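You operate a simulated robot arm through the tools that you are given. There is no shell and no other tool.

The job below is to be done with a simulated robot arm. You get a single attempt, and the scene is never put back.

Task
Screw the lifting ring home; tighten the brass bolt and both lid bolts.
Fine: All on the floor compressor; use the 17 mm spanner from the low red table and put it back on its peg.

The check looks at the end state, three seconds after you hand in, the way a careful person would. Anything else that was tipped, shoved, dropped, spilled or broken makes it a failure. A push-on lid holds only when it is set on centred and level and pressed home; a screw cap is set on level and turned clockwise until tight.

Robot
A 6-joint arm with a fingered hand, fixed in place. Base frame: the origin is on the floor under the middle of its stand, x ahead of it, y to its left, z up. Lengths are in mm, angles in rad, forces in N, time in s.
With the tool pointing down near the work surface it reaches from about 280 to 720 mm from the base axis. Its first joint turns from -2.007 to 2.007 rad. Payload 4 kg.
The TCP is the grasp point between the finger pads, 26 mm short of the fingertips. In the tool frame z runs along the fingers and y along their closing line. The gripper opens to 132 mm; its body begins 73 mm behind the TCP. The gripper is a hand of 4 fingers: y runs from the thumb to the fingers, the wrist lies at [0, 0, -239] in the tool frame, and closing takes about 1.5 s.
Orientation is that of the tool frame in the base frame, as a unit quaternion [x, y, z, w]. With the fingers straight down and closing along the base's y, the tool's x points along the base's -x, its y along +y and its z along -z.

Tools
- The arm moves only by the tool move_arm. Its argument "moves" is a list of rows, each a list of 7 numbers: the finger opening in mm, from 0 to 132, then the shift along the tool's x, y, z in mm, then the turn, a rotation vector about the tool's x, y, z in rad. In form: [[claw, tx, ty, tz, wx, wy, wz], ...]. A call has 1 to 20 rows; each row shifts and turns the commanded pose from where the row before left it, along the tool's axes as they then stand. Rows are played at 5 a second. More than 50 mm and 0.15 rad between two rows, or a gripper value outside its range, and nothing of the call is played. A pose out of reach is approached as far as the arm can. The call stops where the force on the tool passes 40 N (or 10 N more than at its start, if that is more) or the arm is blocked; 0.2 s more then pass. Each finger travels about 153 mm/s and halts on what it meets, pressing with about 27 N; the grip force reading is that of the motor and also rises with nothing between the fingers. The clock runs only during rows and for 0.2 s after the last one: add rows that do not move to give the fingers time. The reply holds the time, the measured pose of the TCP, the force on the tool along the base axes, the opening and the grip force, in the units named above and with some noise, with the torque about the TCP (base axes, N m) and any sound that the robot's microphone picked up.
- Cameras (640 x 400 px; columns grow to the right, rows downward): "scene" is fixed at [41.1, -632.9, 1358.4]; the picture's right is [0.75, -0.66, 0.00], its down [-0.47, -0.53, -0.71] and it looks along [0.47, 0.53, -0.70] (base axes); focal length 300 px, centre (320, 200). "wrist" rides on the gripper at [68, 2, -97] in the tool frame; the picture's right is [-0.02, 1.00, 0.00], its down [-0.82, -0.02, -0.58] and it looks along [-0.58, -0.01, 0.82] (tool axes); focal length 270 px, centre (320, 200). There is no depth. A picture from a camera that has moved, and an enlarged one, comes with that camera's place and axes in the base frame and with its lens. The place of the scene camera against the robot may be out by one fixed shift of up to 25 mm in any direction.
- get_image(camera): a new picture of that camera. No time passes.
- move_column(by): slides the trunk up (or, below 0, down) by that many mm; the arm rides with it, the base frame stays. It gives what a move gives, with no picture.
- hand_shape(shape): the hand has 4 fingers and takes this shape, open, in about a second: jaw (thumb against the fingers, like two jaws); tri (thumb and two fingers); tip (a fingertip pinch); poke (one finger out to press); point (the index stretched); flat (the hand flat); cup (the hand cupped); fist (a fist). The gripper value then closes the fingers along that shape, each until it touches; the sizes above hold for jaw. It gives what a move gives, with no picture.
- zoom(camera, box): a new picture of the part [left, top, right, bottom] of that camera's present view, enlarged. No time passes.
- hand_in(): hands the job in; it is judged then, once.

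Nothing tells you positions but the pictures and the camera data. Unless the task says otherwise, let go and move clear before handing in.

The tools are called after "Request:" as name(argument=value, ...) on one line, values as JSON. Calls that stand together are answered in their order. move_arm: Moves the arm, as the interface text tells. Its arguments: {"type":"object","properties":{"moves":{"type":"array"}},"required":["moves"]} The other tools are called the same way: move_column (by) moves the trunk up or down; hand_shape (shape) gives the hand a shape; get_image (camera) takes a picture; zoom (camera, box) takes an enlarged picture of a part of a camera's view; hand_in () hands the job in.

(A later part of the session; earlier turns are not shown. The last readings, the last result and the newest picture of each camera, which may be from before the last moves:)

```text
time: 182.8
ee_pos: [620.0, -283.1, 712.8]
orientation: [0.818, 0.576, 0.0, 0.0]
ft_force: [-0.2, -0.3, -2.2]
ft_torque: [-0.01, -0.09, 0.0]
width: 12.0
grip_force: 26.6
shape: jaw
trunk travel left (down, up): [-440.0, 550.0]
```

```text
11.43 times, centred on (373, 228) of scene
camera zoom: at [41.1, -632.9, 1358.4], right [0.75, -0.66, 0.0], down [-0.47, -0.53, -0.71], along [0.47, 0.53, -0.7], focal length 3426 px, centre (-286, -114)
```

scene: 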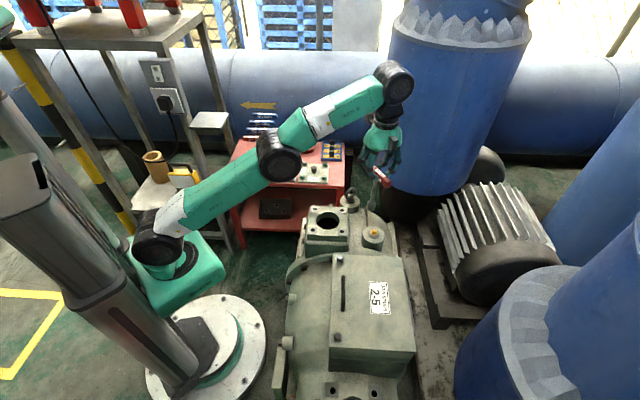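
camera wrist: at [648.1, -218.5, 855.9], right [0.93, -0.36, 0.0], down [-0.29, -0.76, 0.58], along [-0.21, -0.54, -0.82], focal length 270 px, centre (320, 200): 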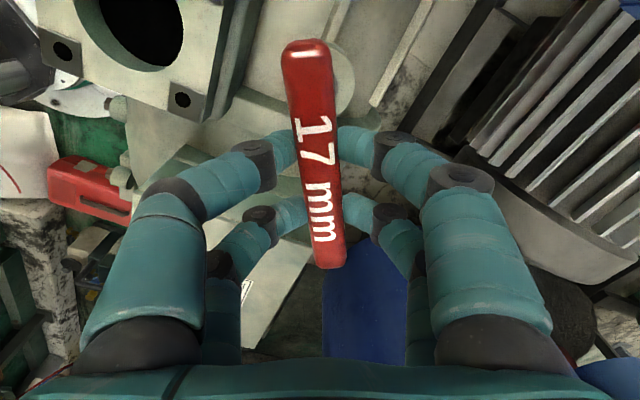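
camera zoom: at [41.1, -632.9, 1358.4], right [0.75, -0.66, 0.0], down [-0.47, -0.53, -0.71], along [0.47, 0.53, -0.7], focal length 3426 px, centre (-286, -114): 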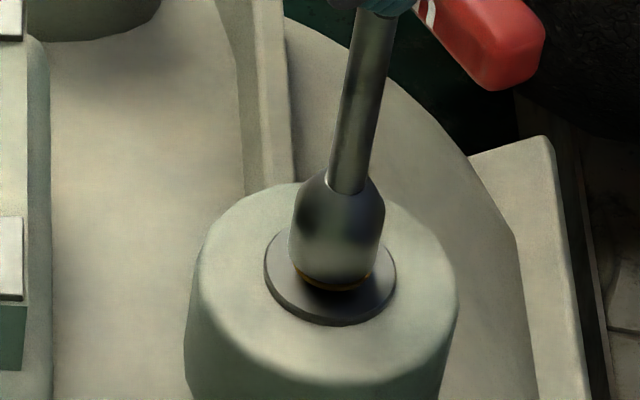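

Request:
move_arm(moves=[[6, 0, 0, 1, 0, 0, 0], [6, 0, 0, 1, 0, 0, 0], [6, 0, 0, 0, 0, 0, 0]])

Request:
move_arm(moves=[[6, 0.1, 0, 0.2, 0, 0, 0.1], [6, 0.1, 0, 0.2, 0, 0, 0.1], [6, 0.1, 0, 0.2, 0, 0, 0.1], [6, 0.1, 0, 0.2, 0, 0, 0.1], [6, 0.1, 0, 0.2, 0, 0, 0.1], [6, 0, 0, 0, 0, 0, 0]])

Request:
zoom(camera="scene", box=[346, 190, 400, 245])

Request:
zoom(camera="wrist", box=[220, 20, 420, 280])

```text
time: 183.6
ee_pos: [620.6, -283.0, 712.3]
orientation: [0.817, 0.576, 0.0, 0.0]
ft_force: [0.1, -0.3, -2.3]
ft_torque: [0.01, -0.09, 0.02]
width: 12.1
grip_force: 27.1
shape: jaw
trunk travel left (down, up): [-440.0, 550.0]
```

```text
time: 185.0
ee_pos: [622.4, -283.8, 710.2]
orientation: [0.935, 0.355, 0.0, 0.0]
ft_force: [0.4, 0.6, -2.6]
ft_torque: [0.03, -0.09, 0.01]
width: 12.2
grip_force: 26.5
shape: jaw
trunk travel left (down, up): [-440.0, 550.0]
```

```text
7.27 times, centred on (373, 218) of scene
camera zoom: at [41.1, -632.9, 1358.4], right [0.75, -0.66, 0.0], down [-0.47, -0.53, -0.71], along [0.47, 0.53, -0.7], focal length 2180 px, centre (-66, 73)
```

zoom: 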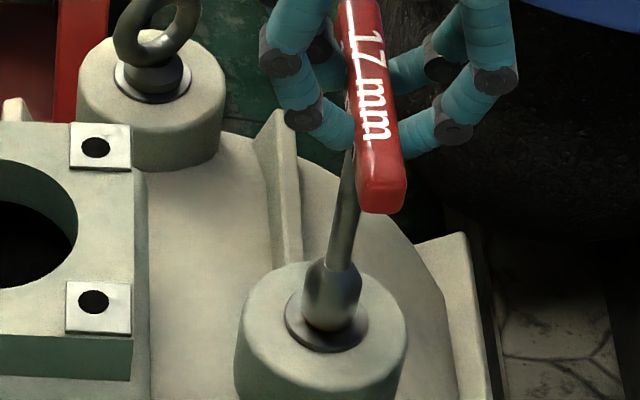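

```text
1.54 times, centred on (320, 150) of wrist
camera zoom: at [674.0, -239.2, 807.5], right [0.64, -0.76, 0.0], down [-0.62, -0.53, 0.58], along [-0.44, -0.37, -0.82], focal length 416 px, centre (320, 277)
```

zoom: 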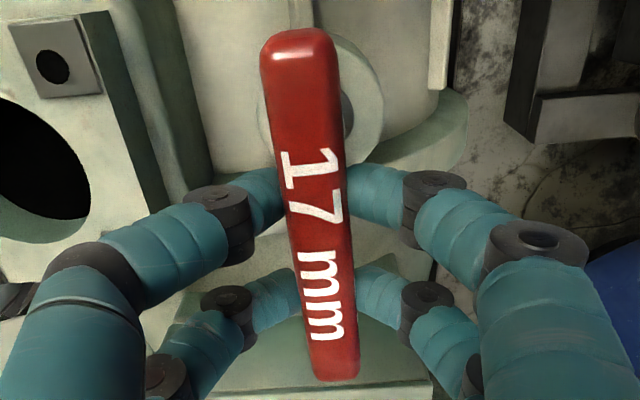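

Request:
move_arm(moves=[[6, 0.1, 0, 0.6, 0, 0, 0.1], [6, 0.1, 0, 0.6, 0, 0, 0.1], [6, 0.1, 0, 0.6, 0, 0, 0.1], [6, 0.1, 0, 0.6, 0, 0, 0.1], [6, 0.1, 0, 0.6, 0, 0, 0.1], [6, 0, 0, 0, 0, 0, 0]])

Request:
zoom(camera="scene", box=[356, 210, 390, 245])

```text
time: 186.4
ee_pos: [619.3, -282.7, 709.8]
orientation: [0.994, 0.113, 0.0, 0.001]
ft_force: [0.5, 0.0, 7.6]
ft_torque: [-0.01, -0.07, 0.02]
width: 12.2
grip_force: 27.1
shape: jaw
trunk travel left (down, up): [-440.0, 550.0]
```

```text
11.43 times, centred on (373, 228) of scene
camera zoom: at [41.1, -632.9, 1358.4], right [0.75, -0.66, 0.0], down [-0.47, -0.53, -0.71], along [0.47, 0.53, -0.7], focal length 3426 px, centre (-286, -114)
```

zoom: 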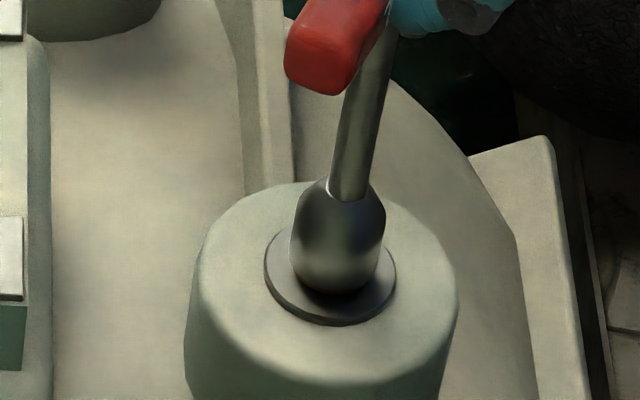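

Request:
move_arm(moves=[[6, 0.1, 0, 0.1, 0, 0, 0.1], [6, 0.1, 0, 0.1, 0, 0, 0.1], [6, 0.1, 0, 0.1, 0, 0, 0.1], [6, 0.1, 0, 0.1, 0, 0, 0.1], [6, 0.1, 0, 0.1, 0, 0, 0.1], [6, 0.1, 0, 0.1, 0, 0, 0.1], [6, 0.1, 0, 0.1, 0, 0, 0.1], [6, 0, 0, 0, 0, 0, 0]])

Request:
zoom(camera="wrist", box=[220, 20, 420, 280])

```text
time: 188.2
ee_pos: [622.6, -281.9, 708.0]
orientation: [0.972, -0.234, 0.001, 0.0]
ft_force: [-0.2, 0.3, 13.2]
ft_torque: [0.02, -0.04, 0.09]
width: 12.5
grip_force: 27.0
shape: jaw
trunk travel left (down, up): [-440.0, 550.0]
```

```text
1.54 times, centred on (320, 150) of wrist
camera zoom: at [682.0, -315.1, 804.6], right [-0.48, -0.88, 0.0], down [-0.72, 0.39, 0.58], along [-0.51, 0.28, -0.82], focal length 416 px, centre (320, 277)
```

zoom: 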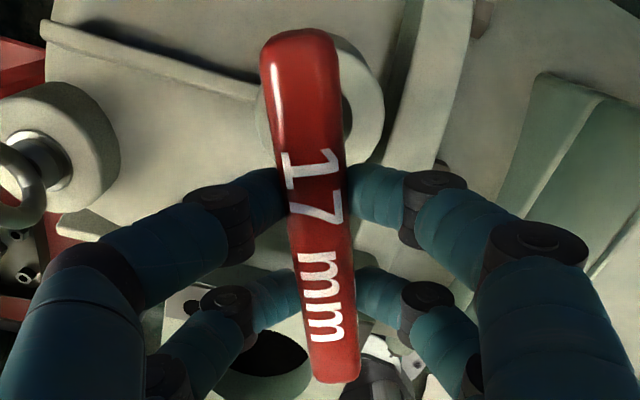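

Request:
move_arm(moves=[[6, 0.1, 0, 0, 0, 0, 0.1], [6, 0.1, 0, 0, 0, 0, 0.1], [6, 0.1, 0, 0, 0, 0, 0.1], [6, 0, 0, 0, 0, 0, 0]])

Request:
move_arm(moves=[[6, 0, 0, 0, 0, 0, 0.05], [6, 0, 0, 0, 0, 0, 0.05], [6, 0, 0, 0, 0, 0, 0.05], [6, 0, 0, 0, 0, 0, 0]])

Request:
zoom(camera="wrist", box=[220, 20, 420, 280])

```text
time: 189.2
ee_pos: [621.0, -281.9, 707.7]
orientation: [0.926, -0.378, 0.0, 0.0]
ft_force: [-0.5, 2.0, 10.5]
ft_torque: [0.04, -0.03, 0.19]
width: 12.3
grip_force: 27.1
shape: jaw
trunk travel left (down, up): [-440.0, 550.0]
```

```text
time: 190.2
ee_pos: [621.8, -283.0, 707.3]
orientation: [0.895, -0.446, 0.0, 0.0]
ft_force: [1.7, 2.1, 7.3]
ft_torque: [0.03, -0.11, 0.25]
width: 12.2
grip_force: 27.2
shape: jaw
trunk travel left (down, up): [-440.0, 550.0]
```

```text
1.54 times, centred on (320, 150) of wrist
camera zoom: at [661.4, -338.3, 804.0], right [-0.81, -0.58, 0.0], down [-0.48, 0.66, 0.58], along [-0.34, 0.47, -0.82], focal length 416 px, centre (320, 277)
```

zoom: 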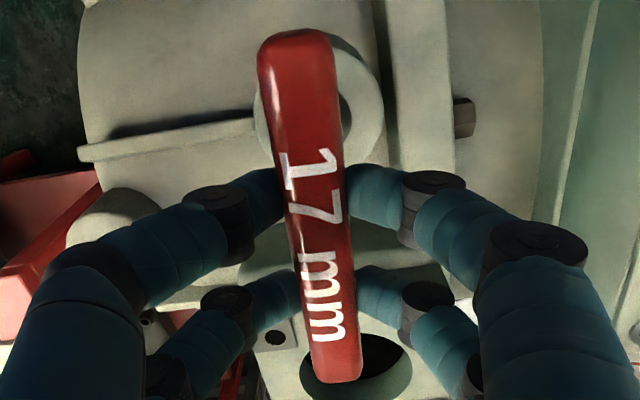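

Request:
move_arm(moves=[[4, 0, 0, 0, 0, 0, 0.05], [4, 0, 0, 0, 0, 0, 0.05], [4, 0, 0, 0, 0, 0, 0.05], [4, 0, 0, 0, 0, 0, 0.05], [4, 0, 0, 0, 0, 0, 0]])

Request:
zoom(camera="wrist", box=[220, 20, 420, 280])

```text
time: 191.4
ee_pos: [621.3, -282.9, 708.1]
orientation: [0.846, -0.533, -0.001, 0.0]
ft_force: [3.4, 3.3, 1.3]
ft_torque: [0.09, -0.09, 0.48]
width: 12.6
grip_force: 26.6
shape: jaw
trunk travel left (down, up): [-440.0, 550.0]
```

```text
1.54 times, centred on (320, 150) of wrist
camera zoom: at [649.8, -345.8, 803.8], right [-0.91, -0.41, 0.0], down [-0.33, 0.74, 0.58], along [-0.24, 0.53, -0.82], focal length 416 px, centre (320, 277)
```

zoom: 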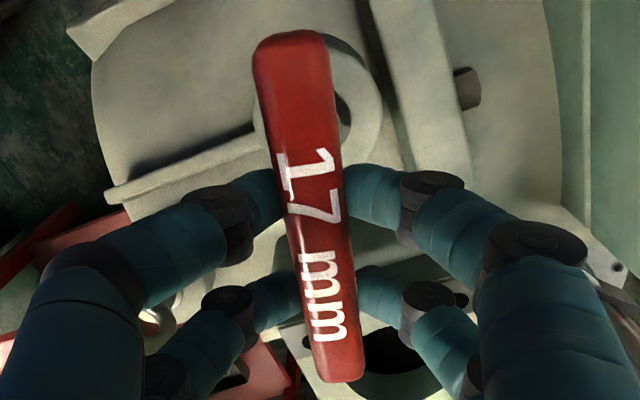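

Request:
move_arm(moves=[[4, 0, 0, 0.4, 0, 0, 0.05], [4, 0, 0, 0.3, 0, 0, 0.05], [4, 0, 0, 0.3, 0, 0, 0.05], [4, 0, 0, 0, 0, 0, 0]])

Request:
zoom(camera="wrist", box=[220, 20, 420, 280])

```text
time: 192.4
ee_pos: [621.3, -283.6, 707.8]
orientation: [0.804, -0.594, 0.001, 0.0]
ft_force: [2.1, 2.9, 6.1]
ft_torque: [0.01, -0.17, 1.37]
width: 13.6
grip_force: 26.7
shape: jaw
trunk travel left (down, up): [-440.0, 550.0]
```

```text
1.54 times, centred on (320, 150) of wrist
camera zoom: at [640.2, -349.2, 803.8], right [-0.96, -0.27, 0.0], down [-0.22, 0.79, 0.58], along [-0.15, 0.56, -0.82], focal length 416 px, centre (320, 277)
```

zoom: 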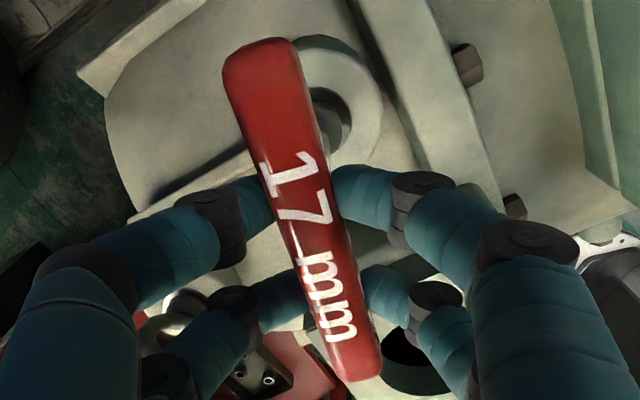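

Request:
move_arm(moves=[[4, 0, 0, 0, 0, 0, 0.04], [4, 0, 0, 0, 0, 0, 0.04], [4, 0, 0, 0, 0, 0, 0]])

Request:
zoom(camera="wrist", box=[220, 20, 420, 280])

```text
time: 193.2
ee_pos: [621.8, -283.8, 706.6]
orientation: [0.78, -0.626, 0.0, 0.001]
ft_force: [1.9, 1.3, 10.1]
ft_torque: [-0.04, -0.14, 1.85]
width: 14.0
grip_force: 27.2
shape: jaw
trunk travel left (down, up): [-440.0, 550.0]
```

```text
1.54 times, centred on (320, 150) of wrist
camera zoom: at [635.4, -350.1, 803.7], right [-0.98, -0.19, 0.0], down [-0.16, 0.8, 0.58], along [-0.11, 0.57, -0.82], focal length 416 px, centre (320, 277)
```

zoom: 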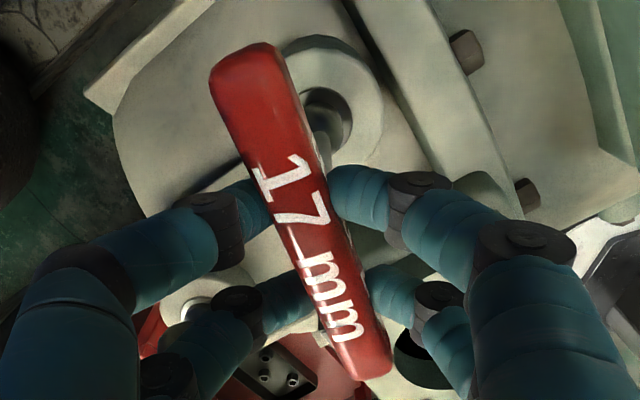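

The brass bolt also holds at 1.85 N·m without turning further. I'll relax and lift the spanner off it.

Request:
move_arm(moves=[[5, 0, 0, 0, 0, 0, -0.07], [6, 0, 0, 0, 0, 0, -0.07], [6, 0, 0, 0, 0, 0, -0.07], [6, 0, 0, 0, 0, 0, -0.07], [6, 0, 0, 0, 0, 0, 0], [6, 0, 0, -4, 0, 0, 0], [6, 0, 0, -5, 0, 0, 0], [6, 0, 0, -8, 0, 0, 0], [6, 0, 0, -8, 0, 0, 0], [6, 0, 0, -8, 0, 0, 0], [6, 0, 0, 0, 0, 0, 0]])

Request:
zoom(camera="scene", box=[356, 205, 390, 245])

Request:
zoom(camera="wrist", box=[220, 20, 420, 280])

```text
time: 195.6
ee_pos: [622.1, -282.3, 737.6]
orientation: [0.859, -0.512, 0.0, 0.0]
ft_force: [-0.3, -0.5, -2.0]
ft_torque: [-0.02, -0.01, -0.03]
width: 12.6
grip_force: 27.3
shape: jaw
trunk travel left (down, up): [-440.0, 550.0]
```

```text
10.00 times, centred on (373, 225) of scene
camera zoom: at [41.1, -632.9, 1358.4], right [0.75, -0.66, 0.0], down [-0.47, -0.53, -0.71], along [0.47, 0.53, -0.7], focal length 2997 px, centre (-210, -50)
```

zoom: 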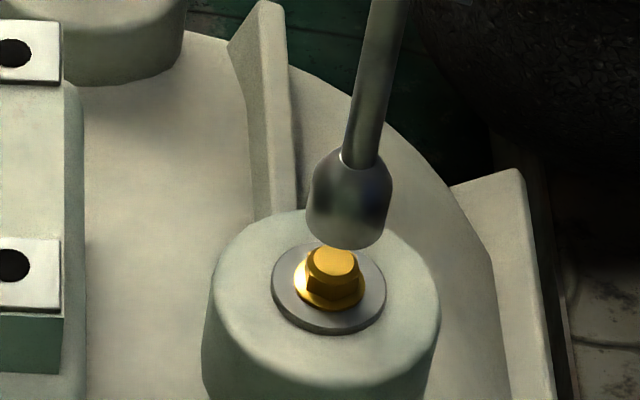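

```text
1.54 times, centred on (320, 150) of wrist
camera zoom: at [654.5, -344.1, 835.3], right [-0.89, -0.46, 0.0], down [-0.37, 0.73, 0.58], along [-0.26, 0.51, -0.82], focal length 416 px, centre (320, 277)
```

zoom: 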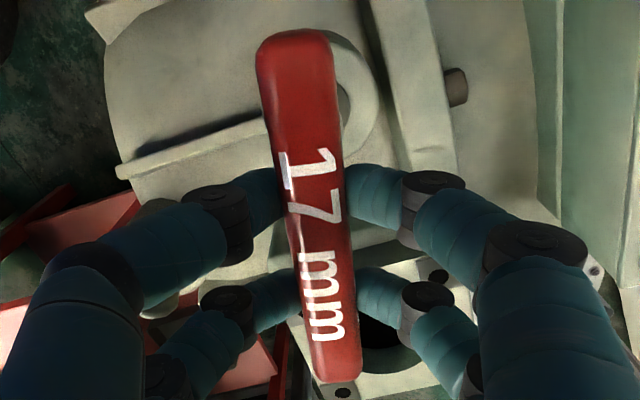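

The brass bolt is now down flat on its washer. Next is lid bolt 2 near (262, -475): I'll raise, rotate to its hex angle and carry the spanner across, clear of the lid handle.

Request:
move_arm(moves=[[6, 0, 0, -25, 0, 0, 0], [6, 0, 0, -25, 0, 0, 0], [6, 0, 0, 0, 0, 0, -0.1394], [6, 0, 0, 0, 0, 0, -0.1394], [6, 0, 0, 0, 0, 0, -0.1394], [6, 0, 0, 0, 0, 0, -0.1394], [6, 0, 0, 0, 0, 0, -0.1394], [6, 0, 0, 0, 0, 0, -0.1394], [6, 0, 0, 0, 0, 0, -0.1394], [6, 0, 0, 0, 0, 0, -0.1394], [6, 0, 0, 0, 0, 0, -0.1394], [6, 0, 0, 0, 0, 0, -0.1394], [6, 0, 0, 0, 0, 0, -0.1394], [6, 0, 0, 0, 0, 0, -0.1394], [6, 0, 0, 0, 0, 0, -0.1394], [6, 0, 0, 0, 0, 0, -0.1394], [6, 0, 0, 0, 0, 0, -0.1394], [6, 0, 0, 0, 0, 0, 0]])

Request:
move_arm(moves=[[6, -39.3, -22.8, -15, 0, 0, 0], [6, -39.3, -22.8, -15, 0, 0, 0], [6, -39.3, -22.8, -15, 0, 0, 0], [6, -39.3, -22.8, -15, 0, 0, 0], [6, 0, 0, 0, 0, 0, 0]])

Request:
get_image(camera="scene")

```text
time: 199.4
ee_pos: [621.6, -282.2, 788.7]
orientation: [0.873, 0.488, 0.0, 0.0]
ft_force: [0.6, -0.1, -2.3]
ft_torque: [0.02, -0.01, 0.01]
width: 12.7
grip_force: 27.4
shape: jaw
trunk travel left (down, up): [-440.0, 550.0]
```

```text
time: 200.6
ee_pos: [473.1, -374.7, 851.5]
orientation: [0.873, 0.488, 0.001, 0.0]
ft_force: [0.0, -0.4, -2.2]
ft_torque: [-0.01, 0.02, -0.01]
width: 12.6
grip_force: 26.7
shape: jaw
out of reach, approached as far as the arm can: row 1
trunk travel left (down, up): [-440.0, 550.0]
```

```text
taken
```

scene: 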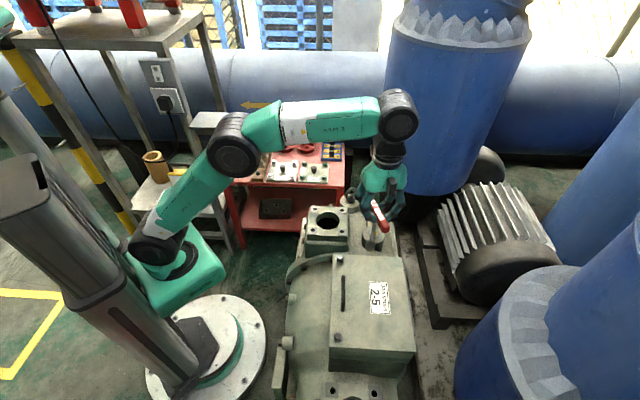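

Request:
move_arm(moves=[[6, -39.3, -25.6, 0, 0, 0, 0], [6, -39.3, -25.6, 0, 0, 0, 0], [6, -39.3, -25.6, 0, 0, 0, 0], [6, -39.3, -25.6, 0, 0, 0, 0], [6, -39.1, -25.6, 0, 0, 0, 0], [6, 0, 0, 0, 0, 0, 0]])

Request:
get_image(camera="scene")

Request:
zoom(camera="scene", box=[300, 270, 380, 360])

Request:
get_image(camera="wrist")

```text
time: 202.0
ee_pos: [262.0, -473.7, 848.9]
orientation: [0.873, 0.488, 0.0, 0.0]
ft_force: [-0.5, 0.4, -1.4]
ft_torque: [0.01, -0.01, 0.02]
width: 12.3
grip_force: 27.3
shape: jaw
trunk travel left (down, up): [-440.0, 550.0]
```

```text
taken
```

scene: 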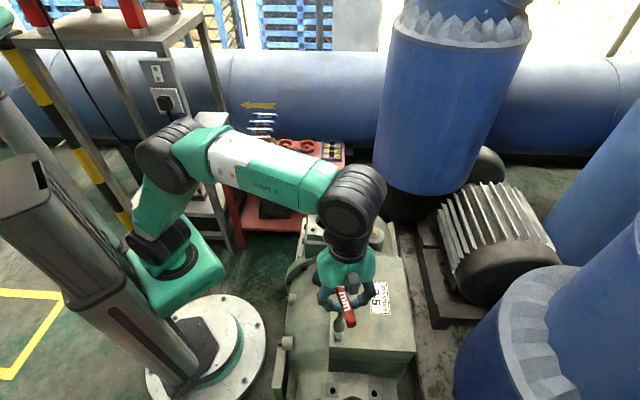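

```text
4.44 times, centred on (340, 315) of scene
camera zoom: at [41.1, -632.9, 1358.4], right [0.75, -0.66, 0.0], down [-0.47, -0.53, -0.71], along [0.47, 0.53, -0.7], focal length 1332 px, centre (231, -311)
```

zoom: 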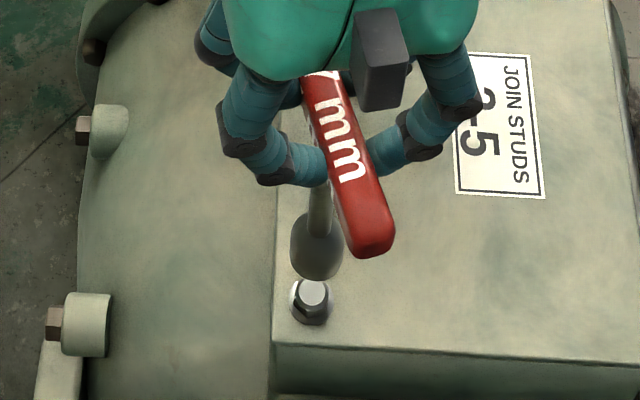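

```text
taken
camera wrist: at [299.5, -416.6, 944.8], right [0.84, -0.55, 0.0], down [-0.45, -0.68, 0.58], along [-0.32, -0.48, -0.82], focal length 270 px, centre (320, 200)
```

wrist: 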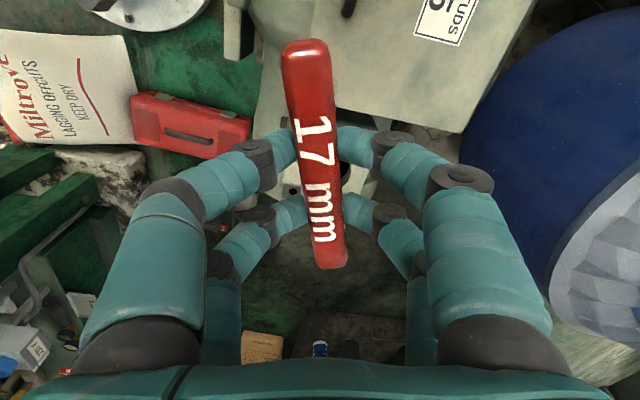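

Request:
move_arm(moves=[[6, 0, 0, 12, 0, 0, 0], [6, 0, 0, 12, 0, 0, 0], [6, 0, 0, 8, 0, 0, 0], [6, 0, 0, 0, 0, 0, 0]])

Request:
zoom(camera="scene", box=[322, 315, 358, 350])

```text
time: 203.0
ee_pos: [262.9, -475.3, 817.3]
orientation: [0.873, 0.487, 0.0, 0.0]
ft_force: [0.6, -0.4, -2.3]
ft_torque: [0.01, 0.0, 0.01]
width: 12.3
grip_force: 26.8
shape: jaw
trunk travel left (down, up): [-440.0, 550.0]
```

```text
11.43 times, centred on (340, 332) of scene
camera zoom: at [41.1, -632.9, 1358.4], right [0.75, -0.66, 0.0], down [-0.47, -0.53, -0.71], along [0.47, 0.53, -0.7], focal length 3426 px, centre (91, -1314)
```

zoom: 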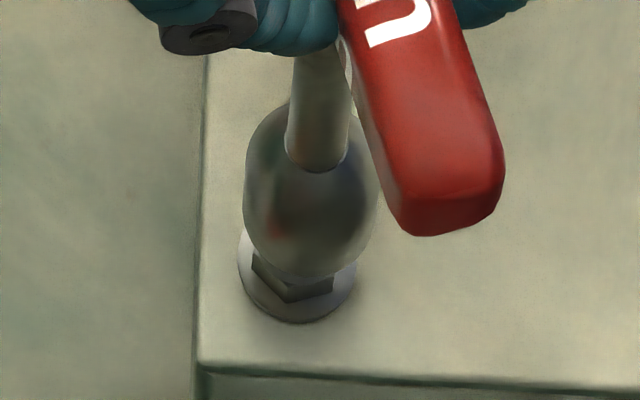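

Request:
move_arm(moves=[[6, 0.5, -1.2, 3, 0, 0, 0], [6, 0, 0, 3, 0, 0, 0], [6, 0, 0, 3, 0, 0, 0], [6, 0, 0, 2, 0, 0, 0], [6, 0, 0, 2, 0, 0, 0], [6, 0, 0, 2, 0, 0, 0], [6, 0, 0, 0, 0, 0, 0]])

Request:
zoom(camera="scene", box=[322, 315, 358, 350])

```text
time: 204.6
ee_pos: [261.7, -475.2, 803.3]
orientation: [0.873, 0.488, 0.0, 0.0]
ft_force: [0.1, 0.0, -2.4]
ft_torque: [0.0, -0.02, 0.02]
width: 12.5
grip_force: 27.5
shape: jaw
trunk travel left (down, up): [-440.0, 550.0]
```

```text
11.43 times, centred on (340, 332) of scene
camera zoom: at [41.1, -632.9, 1358.4], right [0.75, -0.66, 0.0], down [-0.47, -0.53, -0.71], along [0.47, 0.53, -0.7], focal length 3426 px, centre (91, -1314)
```

zoom: 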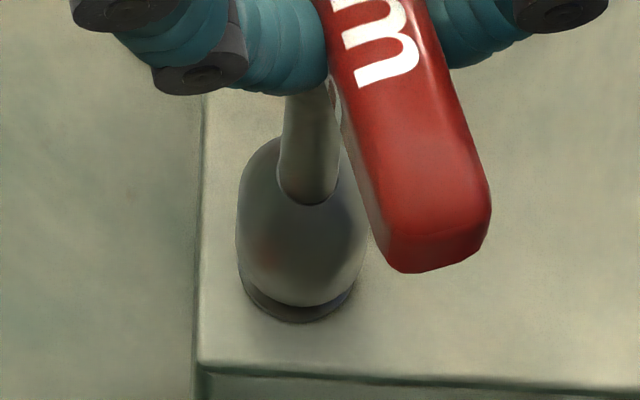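

Request:
move_arm(moves=[[6, 0, 0, 2, 0, 0, 0], [6, 0, 0, 2, 0, 0, 0], [6, 0, 0, 2, 0, 0, 0], [6, 0, 0, 1.5, 0, 0, 0], [6, 0, 0, 1.5, 0, 0, 0], [6, 0, 0, 0, 0, 0, 0]])

Request:
zoom(camera="scene", box=[322, 315, 358, 350])

```text
time: 206.0
ee_pos: [261.9, -473.8, 794.6]
orientation: [0.873, 0.488, 0.0, 0.0]
ft_force: [-0.2, 0.4, -0.9]
ft_torque: [-0.02, 0.0, -0.01]
width: 12.6
grip_force: 26.8
shape: jaw
trunk travel left (down, up): [-440.0, 550.0]
```

```text
11.43 times, centred on (340, 332) of scene
camera zoom: at [41.1, -632.9, 1358.4], right [0.75, -0.66, 0.0], down [-0.47, -0.53, -0.71], along [0.47, 0.53, -0.7], focal length 3426 px, centre (91, -1314)
```

zoom: 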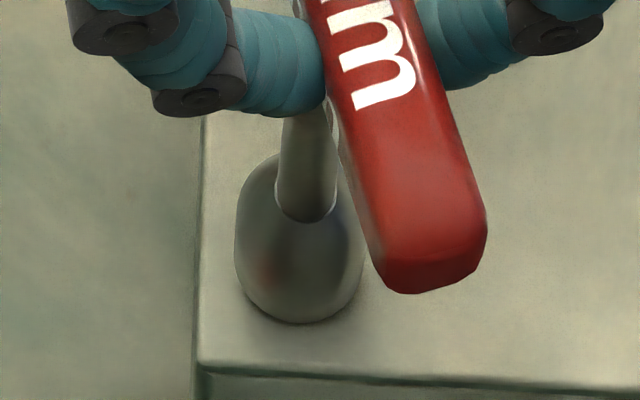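

The socket is fully over bolt 2. I'll turn clockwise now.

Request:
move_arm(moves=[[6, 0.1, 0, 0.5, 0, 0, 0.1], [6, 0.1, 0, 0.5, 0, 0, 0.1], [6, 0.1, 0, 0.4, 0, 0, 0.1], [6, 0.1, 0, 0.3, 0, 0, 0.1], [6, 0.1, 0, 0.2, 0, 0, 0.1], [6, 0.1, 0, 0.1, 0, 0, 0.1], [6, 0.1, 0, 0.1, 0, 0, 0.1], [6, 0, 0, 0, 0, 0, 0]])

Request:
zoom(camera="wrist", box=[220, 20, 420, 280])

Request:
zoom(camera="scene", box=[310, 290, 370, 350])

```text
time: 207.8
ee_pos: [262.2, -474.3, 791.9]
orientation: [0.987, 0.158, 0.0, 0.0]
ft_force: [0.3, -0.1, -1.3]
ft_torque: [0.03, -0.01, -0.02]
width: 12.5
grip_force: 26.7
shape: jaw
trunk travel left (down, up): [-440.0, 550.0]
```

```text
1.54 times, centred on (320, 150) of wrist
camera zoom: at [327.4, -455.0, 888.4], right [0.29, -0.96, 0.0], down [-0.78, -0.24, 0.58], along [-0.55, -0.17, -0.82], focal length 416 px, centre (320, 277)
```

zoom: 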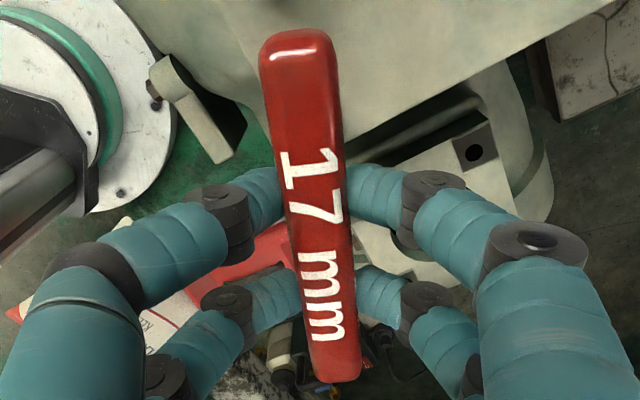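

```text
6.67 times, centred on (340, 320) of scene
camera zoom: at [41.1, -632.9, 1358.4], right [0.75, -0.66, 0.0], down [-0.47, -0.53, -0.71], along [0.47, 0.53, -0.7], focal length 1998 px, centre (187, -600)
```

zoom: 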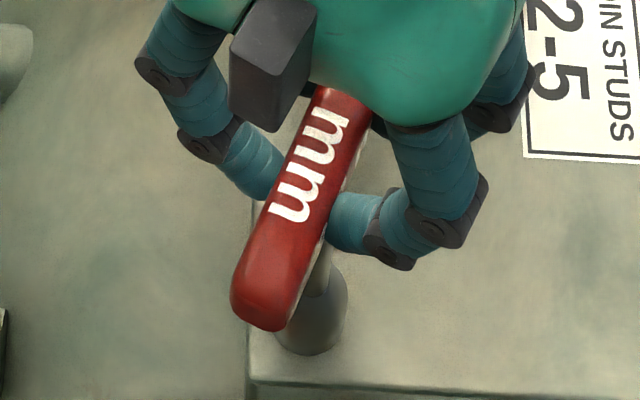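

Request:
move_arm(moves=[[6, 0.1, 0, 0.6, 0, 0, 0.1], [6, 0.1, 0, 0.6, 0, 0, 0.1], [6, 0.1, 0, 0.4, 0, 0, 0.1], [6, 0.1, 0, 0.4, 0, 0, 0.1], [6, 0.1, 0, 0.2, 0, 0, 0.1], [6, 0, 0, 0, 0, 0, 0]])

Request:
zoom(camera="scene", box=[322, 315, 358, 350])

```text
time: 209.2
ee_pos: [260.9, -472.8, 791.6]
orientation: [0.996, -0.091, 0.0, 0.001]
ft_force: [-1.0, 0.9, 5.2]
ft_torque: [0.04, 0.04, -0.01]
width: 12.1
grip_force: 27.0
shape: jaw
trunk travel left (down, up): [-440.0, 550.0]
```

```text
11.43 times, centred on (340, 332) of scene
camera zoom: at [41.1, -632.9, 1358.4], right [0.75, -0.66, 0.0], down [-0.47, -0.53, -0.71], along [0.47, 0.53, -0.7], focal length 3426 px, centre (91, -1314)
```

zoom: 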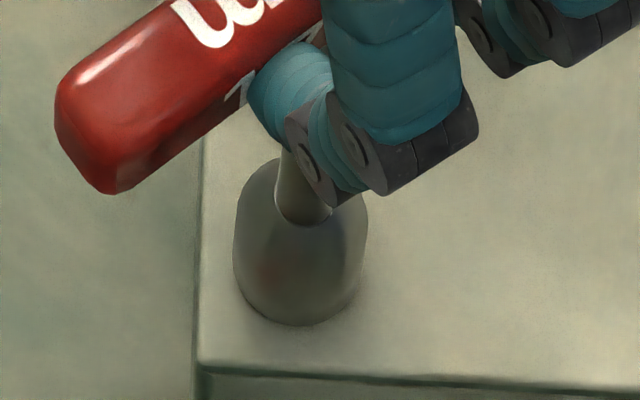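

Request:
move_arm(moves=[[6, 0.1, 0, 0.05, 0, 0, 0.1], [6, 0.1, 0, 0.05, 0, 0, 0.1], [6, 0.1, 0, 0.05, 0, 0, 0.1], [6, 0.1, 0, 0.05, 0, 0, 0.1], [6, 0.1, 0, 0.05, 0, 0, 0.1], [6, 0.1, 0, 0.05, 0, 0, 0.1], [6, 0.1, 0, 0.05, 0, 0, 0.1], [6, 0, 0, 0, 0, 0, 0]])

Request:
zoom(camera="wrist", box=[220, 20, 420, 280])

```text
time: 211.0
ee_pos: [263.3, -474.0, 790.1]
orientation: [0.904, -0.427, -0.001, 0.0]
ft_force: [-2.0, 1.7, 2.2]
ft_torque: [0.1, 0.1, 0.23]
width: 12.4
grip_force: 27.3
shape: jaw
trunk travel left (down, up): [-440.0, 550.0]
```

```text
1.54 times, centred on (320, 150) of wrist
camera zoom: at [305.1, -528.5, 885.9], right [-0.79, -0.62, 0.0], down [-0.5, 0.64, 0.58], along [-0.36, 0.46, -0.82], focal length 416 px, centre (320, 277)
```

zoom: 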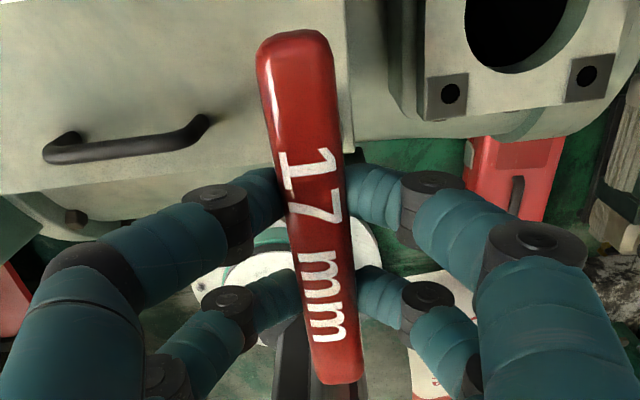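

Request:
move_arm(moves=[[5, 0, 0, 0.1, 0, 0, 0.05], [5, 0, 0, 0.1, 0, 0, 0.05], [5, 0, 0, 0.1, 0, 0, 0.05], [5, 0, 0, 0.1, 0, 0, 0.05], [5, 0, 0, 0.1, 0, 0, 0.05], [5, 0, 0, 0, 0, 0, 0]])

Request:
zoom(camera="wrist", box=[220, 20, 420, 280])

```text
time: 212.4
ee_pos: [262.9, -474.2, 788.7]
orientation: [0.844, -0.536, 0.0, 0.0]
ft_force: [-0.5, 2.1, 1.7]
ft_torque: [0.1, 0.04, 0.48]
width: 12.6
grip_force: 27.3
shape: jaw
trunk travel left (down, up): [-440.0, 550.0]
```

```text
1.54 times, centred on (320, 150) of wrist
camera zoom: at [290.3, -536.8, 885.5], right [-0.92, -0.4, 0.0], down [-0.33, 0.75, 0.58], along [-0.23, 0.53, -0.82], focal length 416 px, centre (320, 277)
```

zoom: 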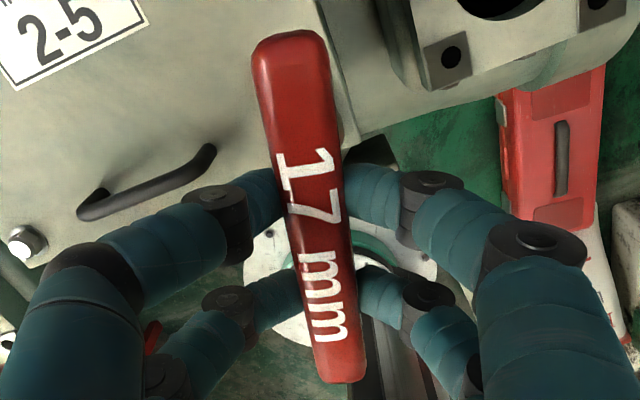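

Request:
move_arm(moves=[[5, 0, 0, 0.1, 0, 0, 0.05], [5, 0, 0, 0.1, 0, 0, 0.05], [5, 0, 0, 0.1, 0, 0, 0.05], [5, 0, 0, 0.1, 0, 0, 0.05], [5, 0, 0, 0, 0, 0, 0]])

Request:
zoom(camera="wrist", box=[220, 20, 420, 280])

```text
time: 213.6
ee_pos: [262.4, -474.6, 788.8]
orientation: [0.786, -0.618, 0.001, 0.0]
ft_force: [0.3, 3.4, 6.0]
ft_torque: [-0.01, -0.09, 1.58]
width: 13.4
grip_force: 27.5
shape: jaw
trunk travel left (down, up): [-440.0, 550.0]
```

```text
1.54 times, centred on (320, 150) of wrist
camera zoom: at [277.6, -540.9, 885.4], right [-0.98, -0.21, 0.0], down [-0.17, 0.8, 0.58], along [-0.12, 0.56, -0.82], focal length 416 px, centre (320, 277)
```

zoom: 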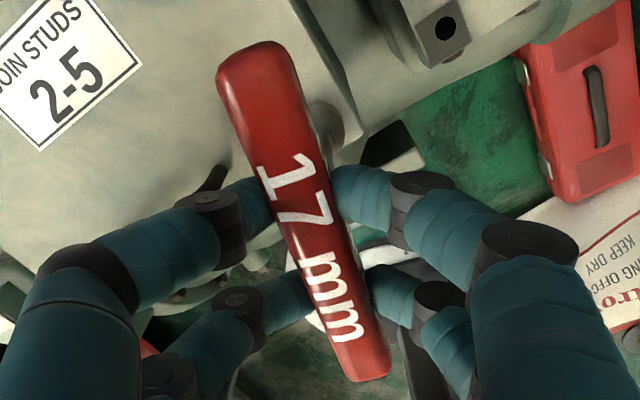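

Request:
move_arm(moves=[[4, 0, 0, 0, 0, 0, 0.04], [4, 0, 0, 0, 0, 0, 0.03], [4, 0, 0, 0, 0, 0, 0]])

Request:
zoom(camera="wrist", box=[220, 20, 420, 280])

```text
time: 214.4
ee_pos: [262.2, -474.2, 788.9]
orientation: [0.764, -0.645, 0.001, 0.0]
ft_force: [0.6, 3.7, 10.6]
ft_torque: [-0.04, -0.05, 1.97]
width: 13.9
grip_force: 26.8
shape: jaw
trunk travel left (down, up): [-440.0, 550.0]
```

```text
1.54 times, centred on (320, 150) of wrist
camera zoom: at [272.9, -541.9, 885.3], right [-0.99, -0.14, 0.0], down [-0.12, 0.81, 0.58], along [-0.08, 0.57, -0.82], focal length 416 px, centre (320, 277)
```

zoom: 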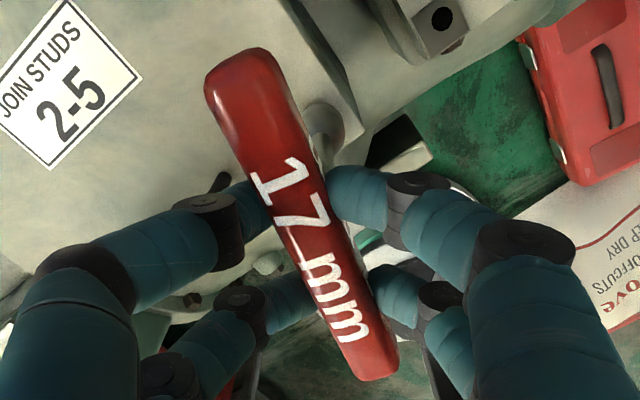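

Bolt 2 holds at 1.97 N·m without moving. I'll relax and lift off.

Request:
move_arm(moves=[[5, 0, 0, 0, 0, 0, -0.08], [6, 0, 0, 0, 0, 0, -0.08], [6, 0, 0, 0, 0, 0, -0.08], [6, 0, 0, 0, 0, 0, -0.08], [6, 0, 0, 0, 0, 0, 0], [6, 0, 0, -4, 0, 0, 0], [6, 0, 0, -5, 0, 0, 0], [6, 0, 0, -8, 0, 0, 0], [6, 0, 0, -8, 0, 0, 0], [6, 0, 0, -10, 0, 0, 0], [6, 0, 0, -10, 0, 0, 0], [6, 0, 0, 0, 0, 0, 0]])

Request:
zoom(camera="scene", box=[322, 310, 358, 350])

Request:
zoom(camera="wrist", box=[220, 20, 420, 280])

```text
time: 217.0
ee_pos: [264.6, -473.9, 833.2]
orientation: [0.858, -0.514, 0.0, -0.001]
ft_force: [0.9, 0.0, -1.7]
ft_torque: [0.0, 0.04, -0.03]
width: 12.1
grip_force: 27.2
shape: jaw
trunk travel left (down, up): [-440.0, 550.0]
```

```text
10.00 times, centred on (340, 330) of scene
camera zoom: at [41.1, -632.9, 1358.4], right [0.75, -0.66, 0.0], down [-0.47, -0.53, -0.71], along [0.47, 0.53, -0.7], focal length 2997 px, centre (120, -1100)
```

zoom: 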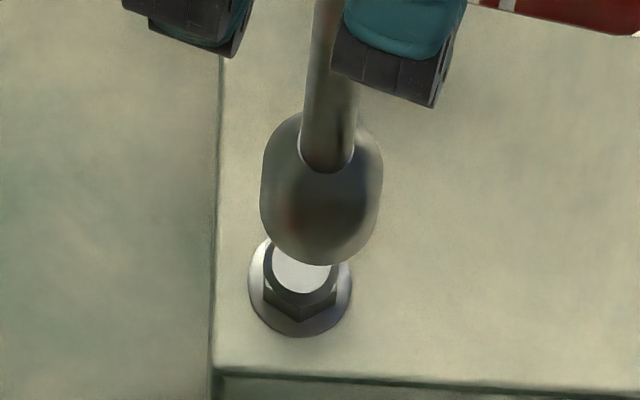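

```text
1.54 times, centred on (320, 150) of wrist
camera zoom: at [294.8, -536.2, 929.6], right [-0.89, -0.45, 0.0], down [-0.37, 0.73, 0.58], along [-0.26, 0.52, -0.82], focal length 416 px, centre (320, 277)
```

zoom: 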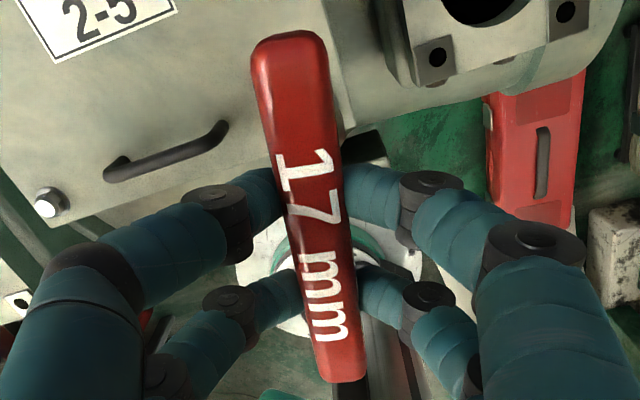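

All three bolts are tight. Now I'll return the spanner to its peg near (514.5, 286.6), with the hand's camera side kept away from the steel plate. First I'll carry it across high up.

Request:
move_arm(moves=[[6, 0, 0, -16, 0, 0, 0], [6, -27.4, -37, 0, 0, 0, 0], [6, -27.4, -37, 0, 0, 0, 0], [6, -27.4, -37, 0, 0, 0, 0], [6, -27.4, -37, 0, 0, 0, 0], [6, -27.4, -37, 0, 0, 0, 0], [6, -27.4, -37, 0, 0, 0, 0], [6, -27.4, -37, 0, 0, 0, 0], [6, -27.4, -37, 0, 0, 0, 0], [6, 0, 0, 0, 0, 0, 0]])

Request:
get_image(camera="scene")

```text
time: 219.2
ee_pos: [421.6, -139.1, 849.0]
orientation: [0.857, -0.515, 0.0, 0.001]
ft_force: [-0.5, -0.7, -2.4]
ft_torque: [0.01, -0.02, -0.01]
width: 12.4
grip_force: 27.0
shape: jaw
trunk travel left (down, up): [-440.0, 550.0]
```

```text
taken
```

scene: 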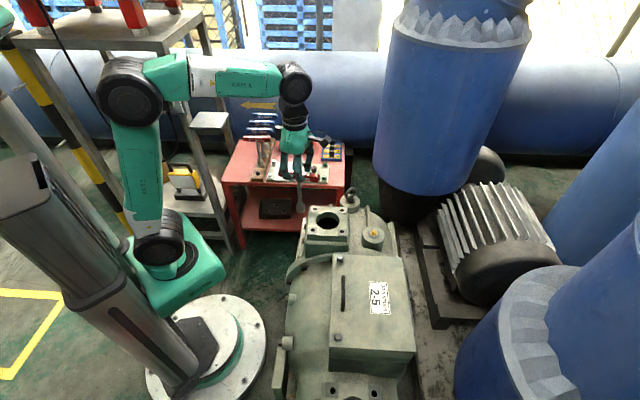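

Request:
move_arm(moves=[[6, -27.4, -37, 0, 0, 0, 0], [6, -27.4, -37, 0, 0, 0, 0], [6, -27.4, -37, 0, 0, 0, 0], [6, -27.4, -37, 0, 0, 0, 0], [6, -27.4, -37, 0, 0, 0, 0], [6, 0, 0, 0, 0, 0, 0]])

Request:
get_image(camera="wrist")

Request:
get_image(camera="scene")

```text
time: 220.6
ee_pos: [519.0, 65.4, 848.1]
orientation: [0.857, -0.515, 0.0, 0.001]
ft_force: [0.7, 0.1, -0.8]
ft_torque: [-0.03, -0.02, 0.0]
width: 12.5
grip_force: 26.5
shape: jaw
trunk travel left (down, up): [-440.0, 550.0]
```

```text
taken
camera wrist: at [551.3, 5.0, 944.8], right [-0.89, -0.45, 0.0], down [-0.37, 0.73, 0.58], along [-0.26, 0.52, -0.82], focal length 270 px, centre (320, 200)
```

wrist: 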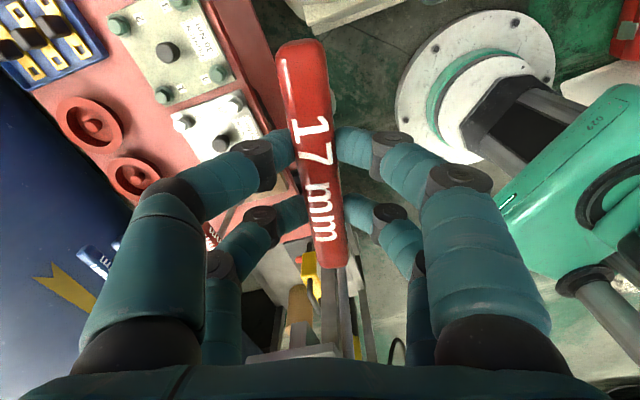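

```text
taken
```

scene: 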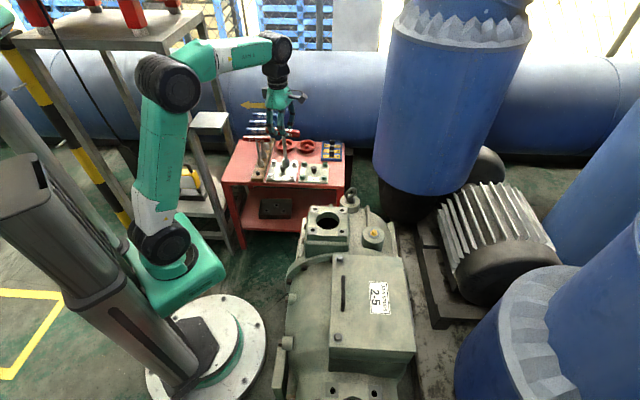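

Request:
move_arm(moves=[[6, 0, 0, 0, 0, 0, -0.1158], [6, 0, 0, 0, 0, 0, -0.1158], [6, 0, 0, 0, 0, 0, -0.1158], [6, -30.3, -32.6, 0, 0, 0, 0], [6, -30.3, -32.6, 0, 0, 0, 0], [6, -30.3, -32.6, 0, 0, 0, 0], [6, -30.3, -32.6, 0, 0, 0, 0], [6, 0, 0, 0, 0, 0, 0]])

Request:
get_image(camera="wrist")

Request:
zoom(camera="scene", box=[200, 60, 320, 190])

```text
time: 222.4
ee_pos: [516.1, 245.8, 850.1]
orientation: [0.933, -0.359, 0.0, 0.0]
ft_force: [0.0, -0.5, -1.5]
ft_torque: [0.04, -0.03, 0.02]
width: 12.3
grip_force: 26.5
shape: jaw
trunk travel left (down, up): [-440.0, 550.0]
```

```text
taken
camera wrist: at [566.4, 198.3, 946.9], right [-0.69, -0.73, 0.0], down [-0.59, 0.56, 0.58], along [-0.42, 0.4, -0.82], focal length 270 px, centre (320, 200)
```

wrist: 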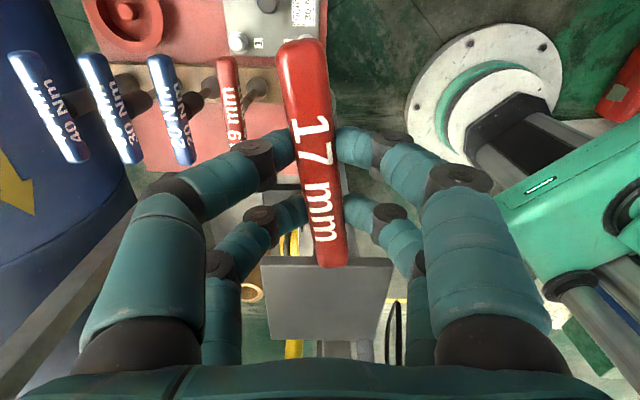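

```text
3.08 times, centred on (260, 125) of scene
camera zoom: at [41.1, -632.9, 1358.4], right [0.75, -0.66, 0.0], down [-0.47, -0.53, -0.71], along [0.47, 0.53, -0.7], focal length 922 px, centre (505, 431)
```

zoom: 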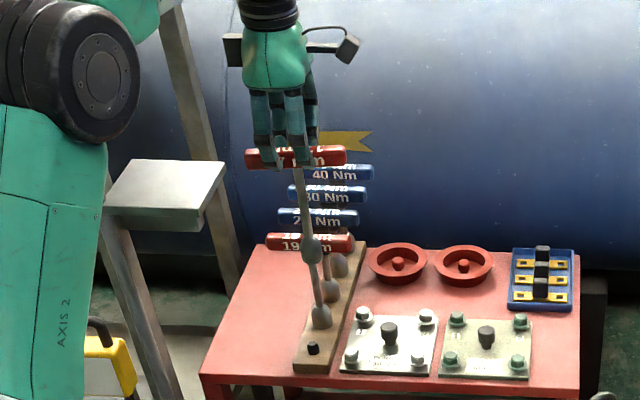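

Request:
move_arm(moves=[[6, -14.4, -15.4, 0, 0, 0, 0], [6, -14.4, -15.5, 0, 0, 0, 0], [6, 0, 0, 0, 0, 0, 0]])

Request:
zoom(camera="scene", box=[200, 60, 320, 190])

Request:
get_image(camera="wrist")

```text
time: 223.2
ee_pos: [515.9, 287.9, 849.8]
orientation: [0.934, -0.359, 0.0, -0.001]
ft_force: [0.6, 0.8, -2.2]
ft_torque: [0.01, 0.0, -0.01]
width: 12.2
grip_force: 27.1
shape: jaw
trunk travel left (down, up): [-440.0, 550.0]
```

```text
3.08 times, centred on (260, 125) of scene
camera zoom: at [41.1, -632.9, 1358.4], right [0.75, -0.66, 0.0], down [-0.47, -0.53, -0.71], along [0.47, 0.53, -0.7], focal length 922 px, centre (505, 431)
```

zoom: 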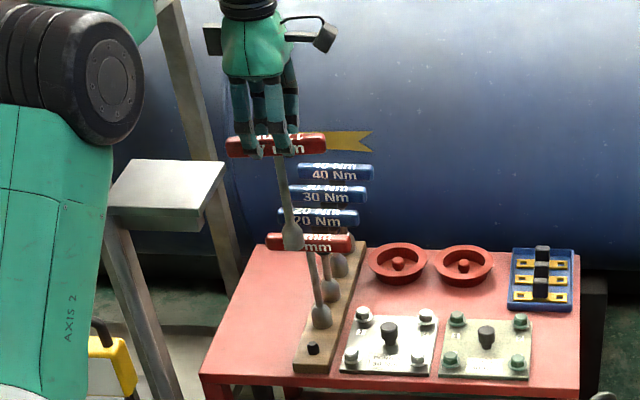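

```text
taken
camera wrist: at [565.8, 240.1, 946.0], right [-0.69, -0.73, 0.0], down [-0.59, 0.56, 0.58], along [-0.42, 0.4, -0.82], focal length 270 px, centre (320, 200)
```

wrist: 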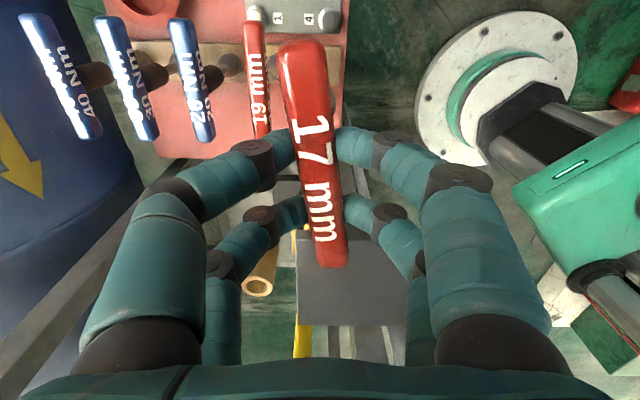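

Request:
move_arm(moves=[[6, 0, 0, 30, 0, 0, 0], [6, 0, 0, 30, 0, 0, 0], [6, 0, 0, 30, 0, 0, 0], [6, 0, 0, 25, 0, 0, 0], [6, 0, 0, 0, 0, 0, 0]])

Request:
zoom(camera="scene", box=[210, 90, 290, 190])

Request:
get_image(camera="wrist")

```text
time: 224.4
ee_pos: [515.5, 286.0, 734.2]
orientation: [0.934, -0.358, 0.0, 0.0]
ft_force: [-0.1, 0.4, -2.7]
ft_torque: [-0.01, 0.02, 0.0]
width: 12.4
grip_force: 27.2
shape: jaw
trunk travel left (down, up): [-440.0, 550.0]
```

```text
4.00 times, centred on (250, 140) of scene
camera zoom: at [41.1, -632.9, 1358.4], right [0.75, -0.66, 0.0], down [-0.47, -0.53, -0.71], along [0.47, 0.53, -0.7], focal length 1199 px, centre (600, 440)
```

zoom: 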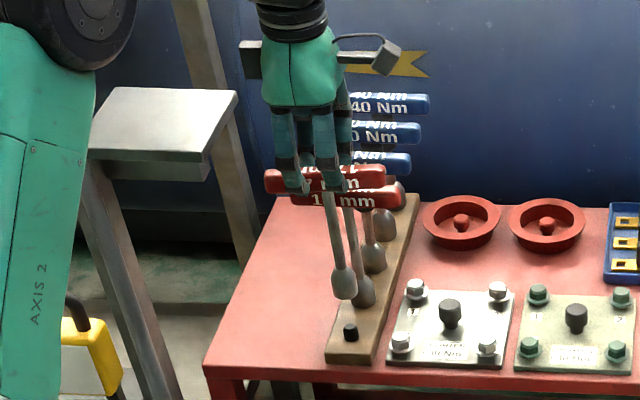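

```text
taken
camera wrist: at [566.4, 238.4, 831.2], right [-0.69, -0.73, 0.0], down [-0.59, 0.56, 0.58], along [-0.42, 0.4, -0.82], focal length 270 px, centre (320, 200)
```

wrist: 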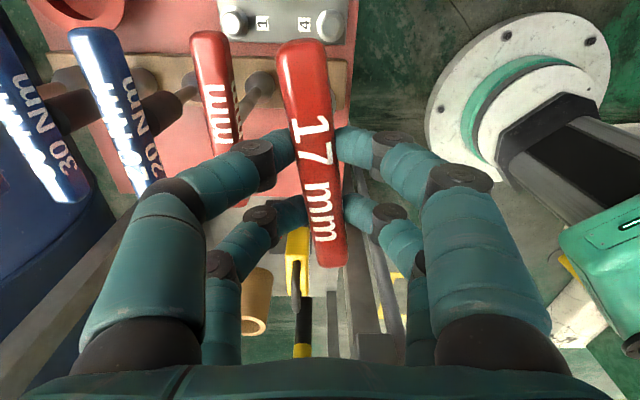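

Request:
zoom(camera="scene", box=[246, 154, 280, 180])

```text
15.38 times, centred on (263, 167) of scene
camera zoom: at [41.1, -632.9, 1358.4], right [0.75, -0.66, 0.0], down [-0.47, -0.53, -0.71], along [0.47, 0.53, -0.7], focal length 4611 px, centre (1197, 708)
```

zoom: 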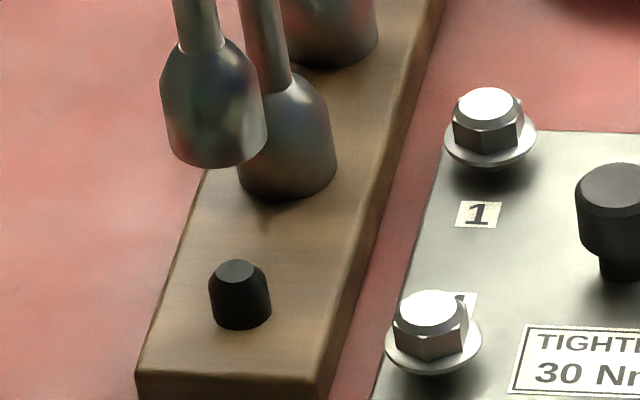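

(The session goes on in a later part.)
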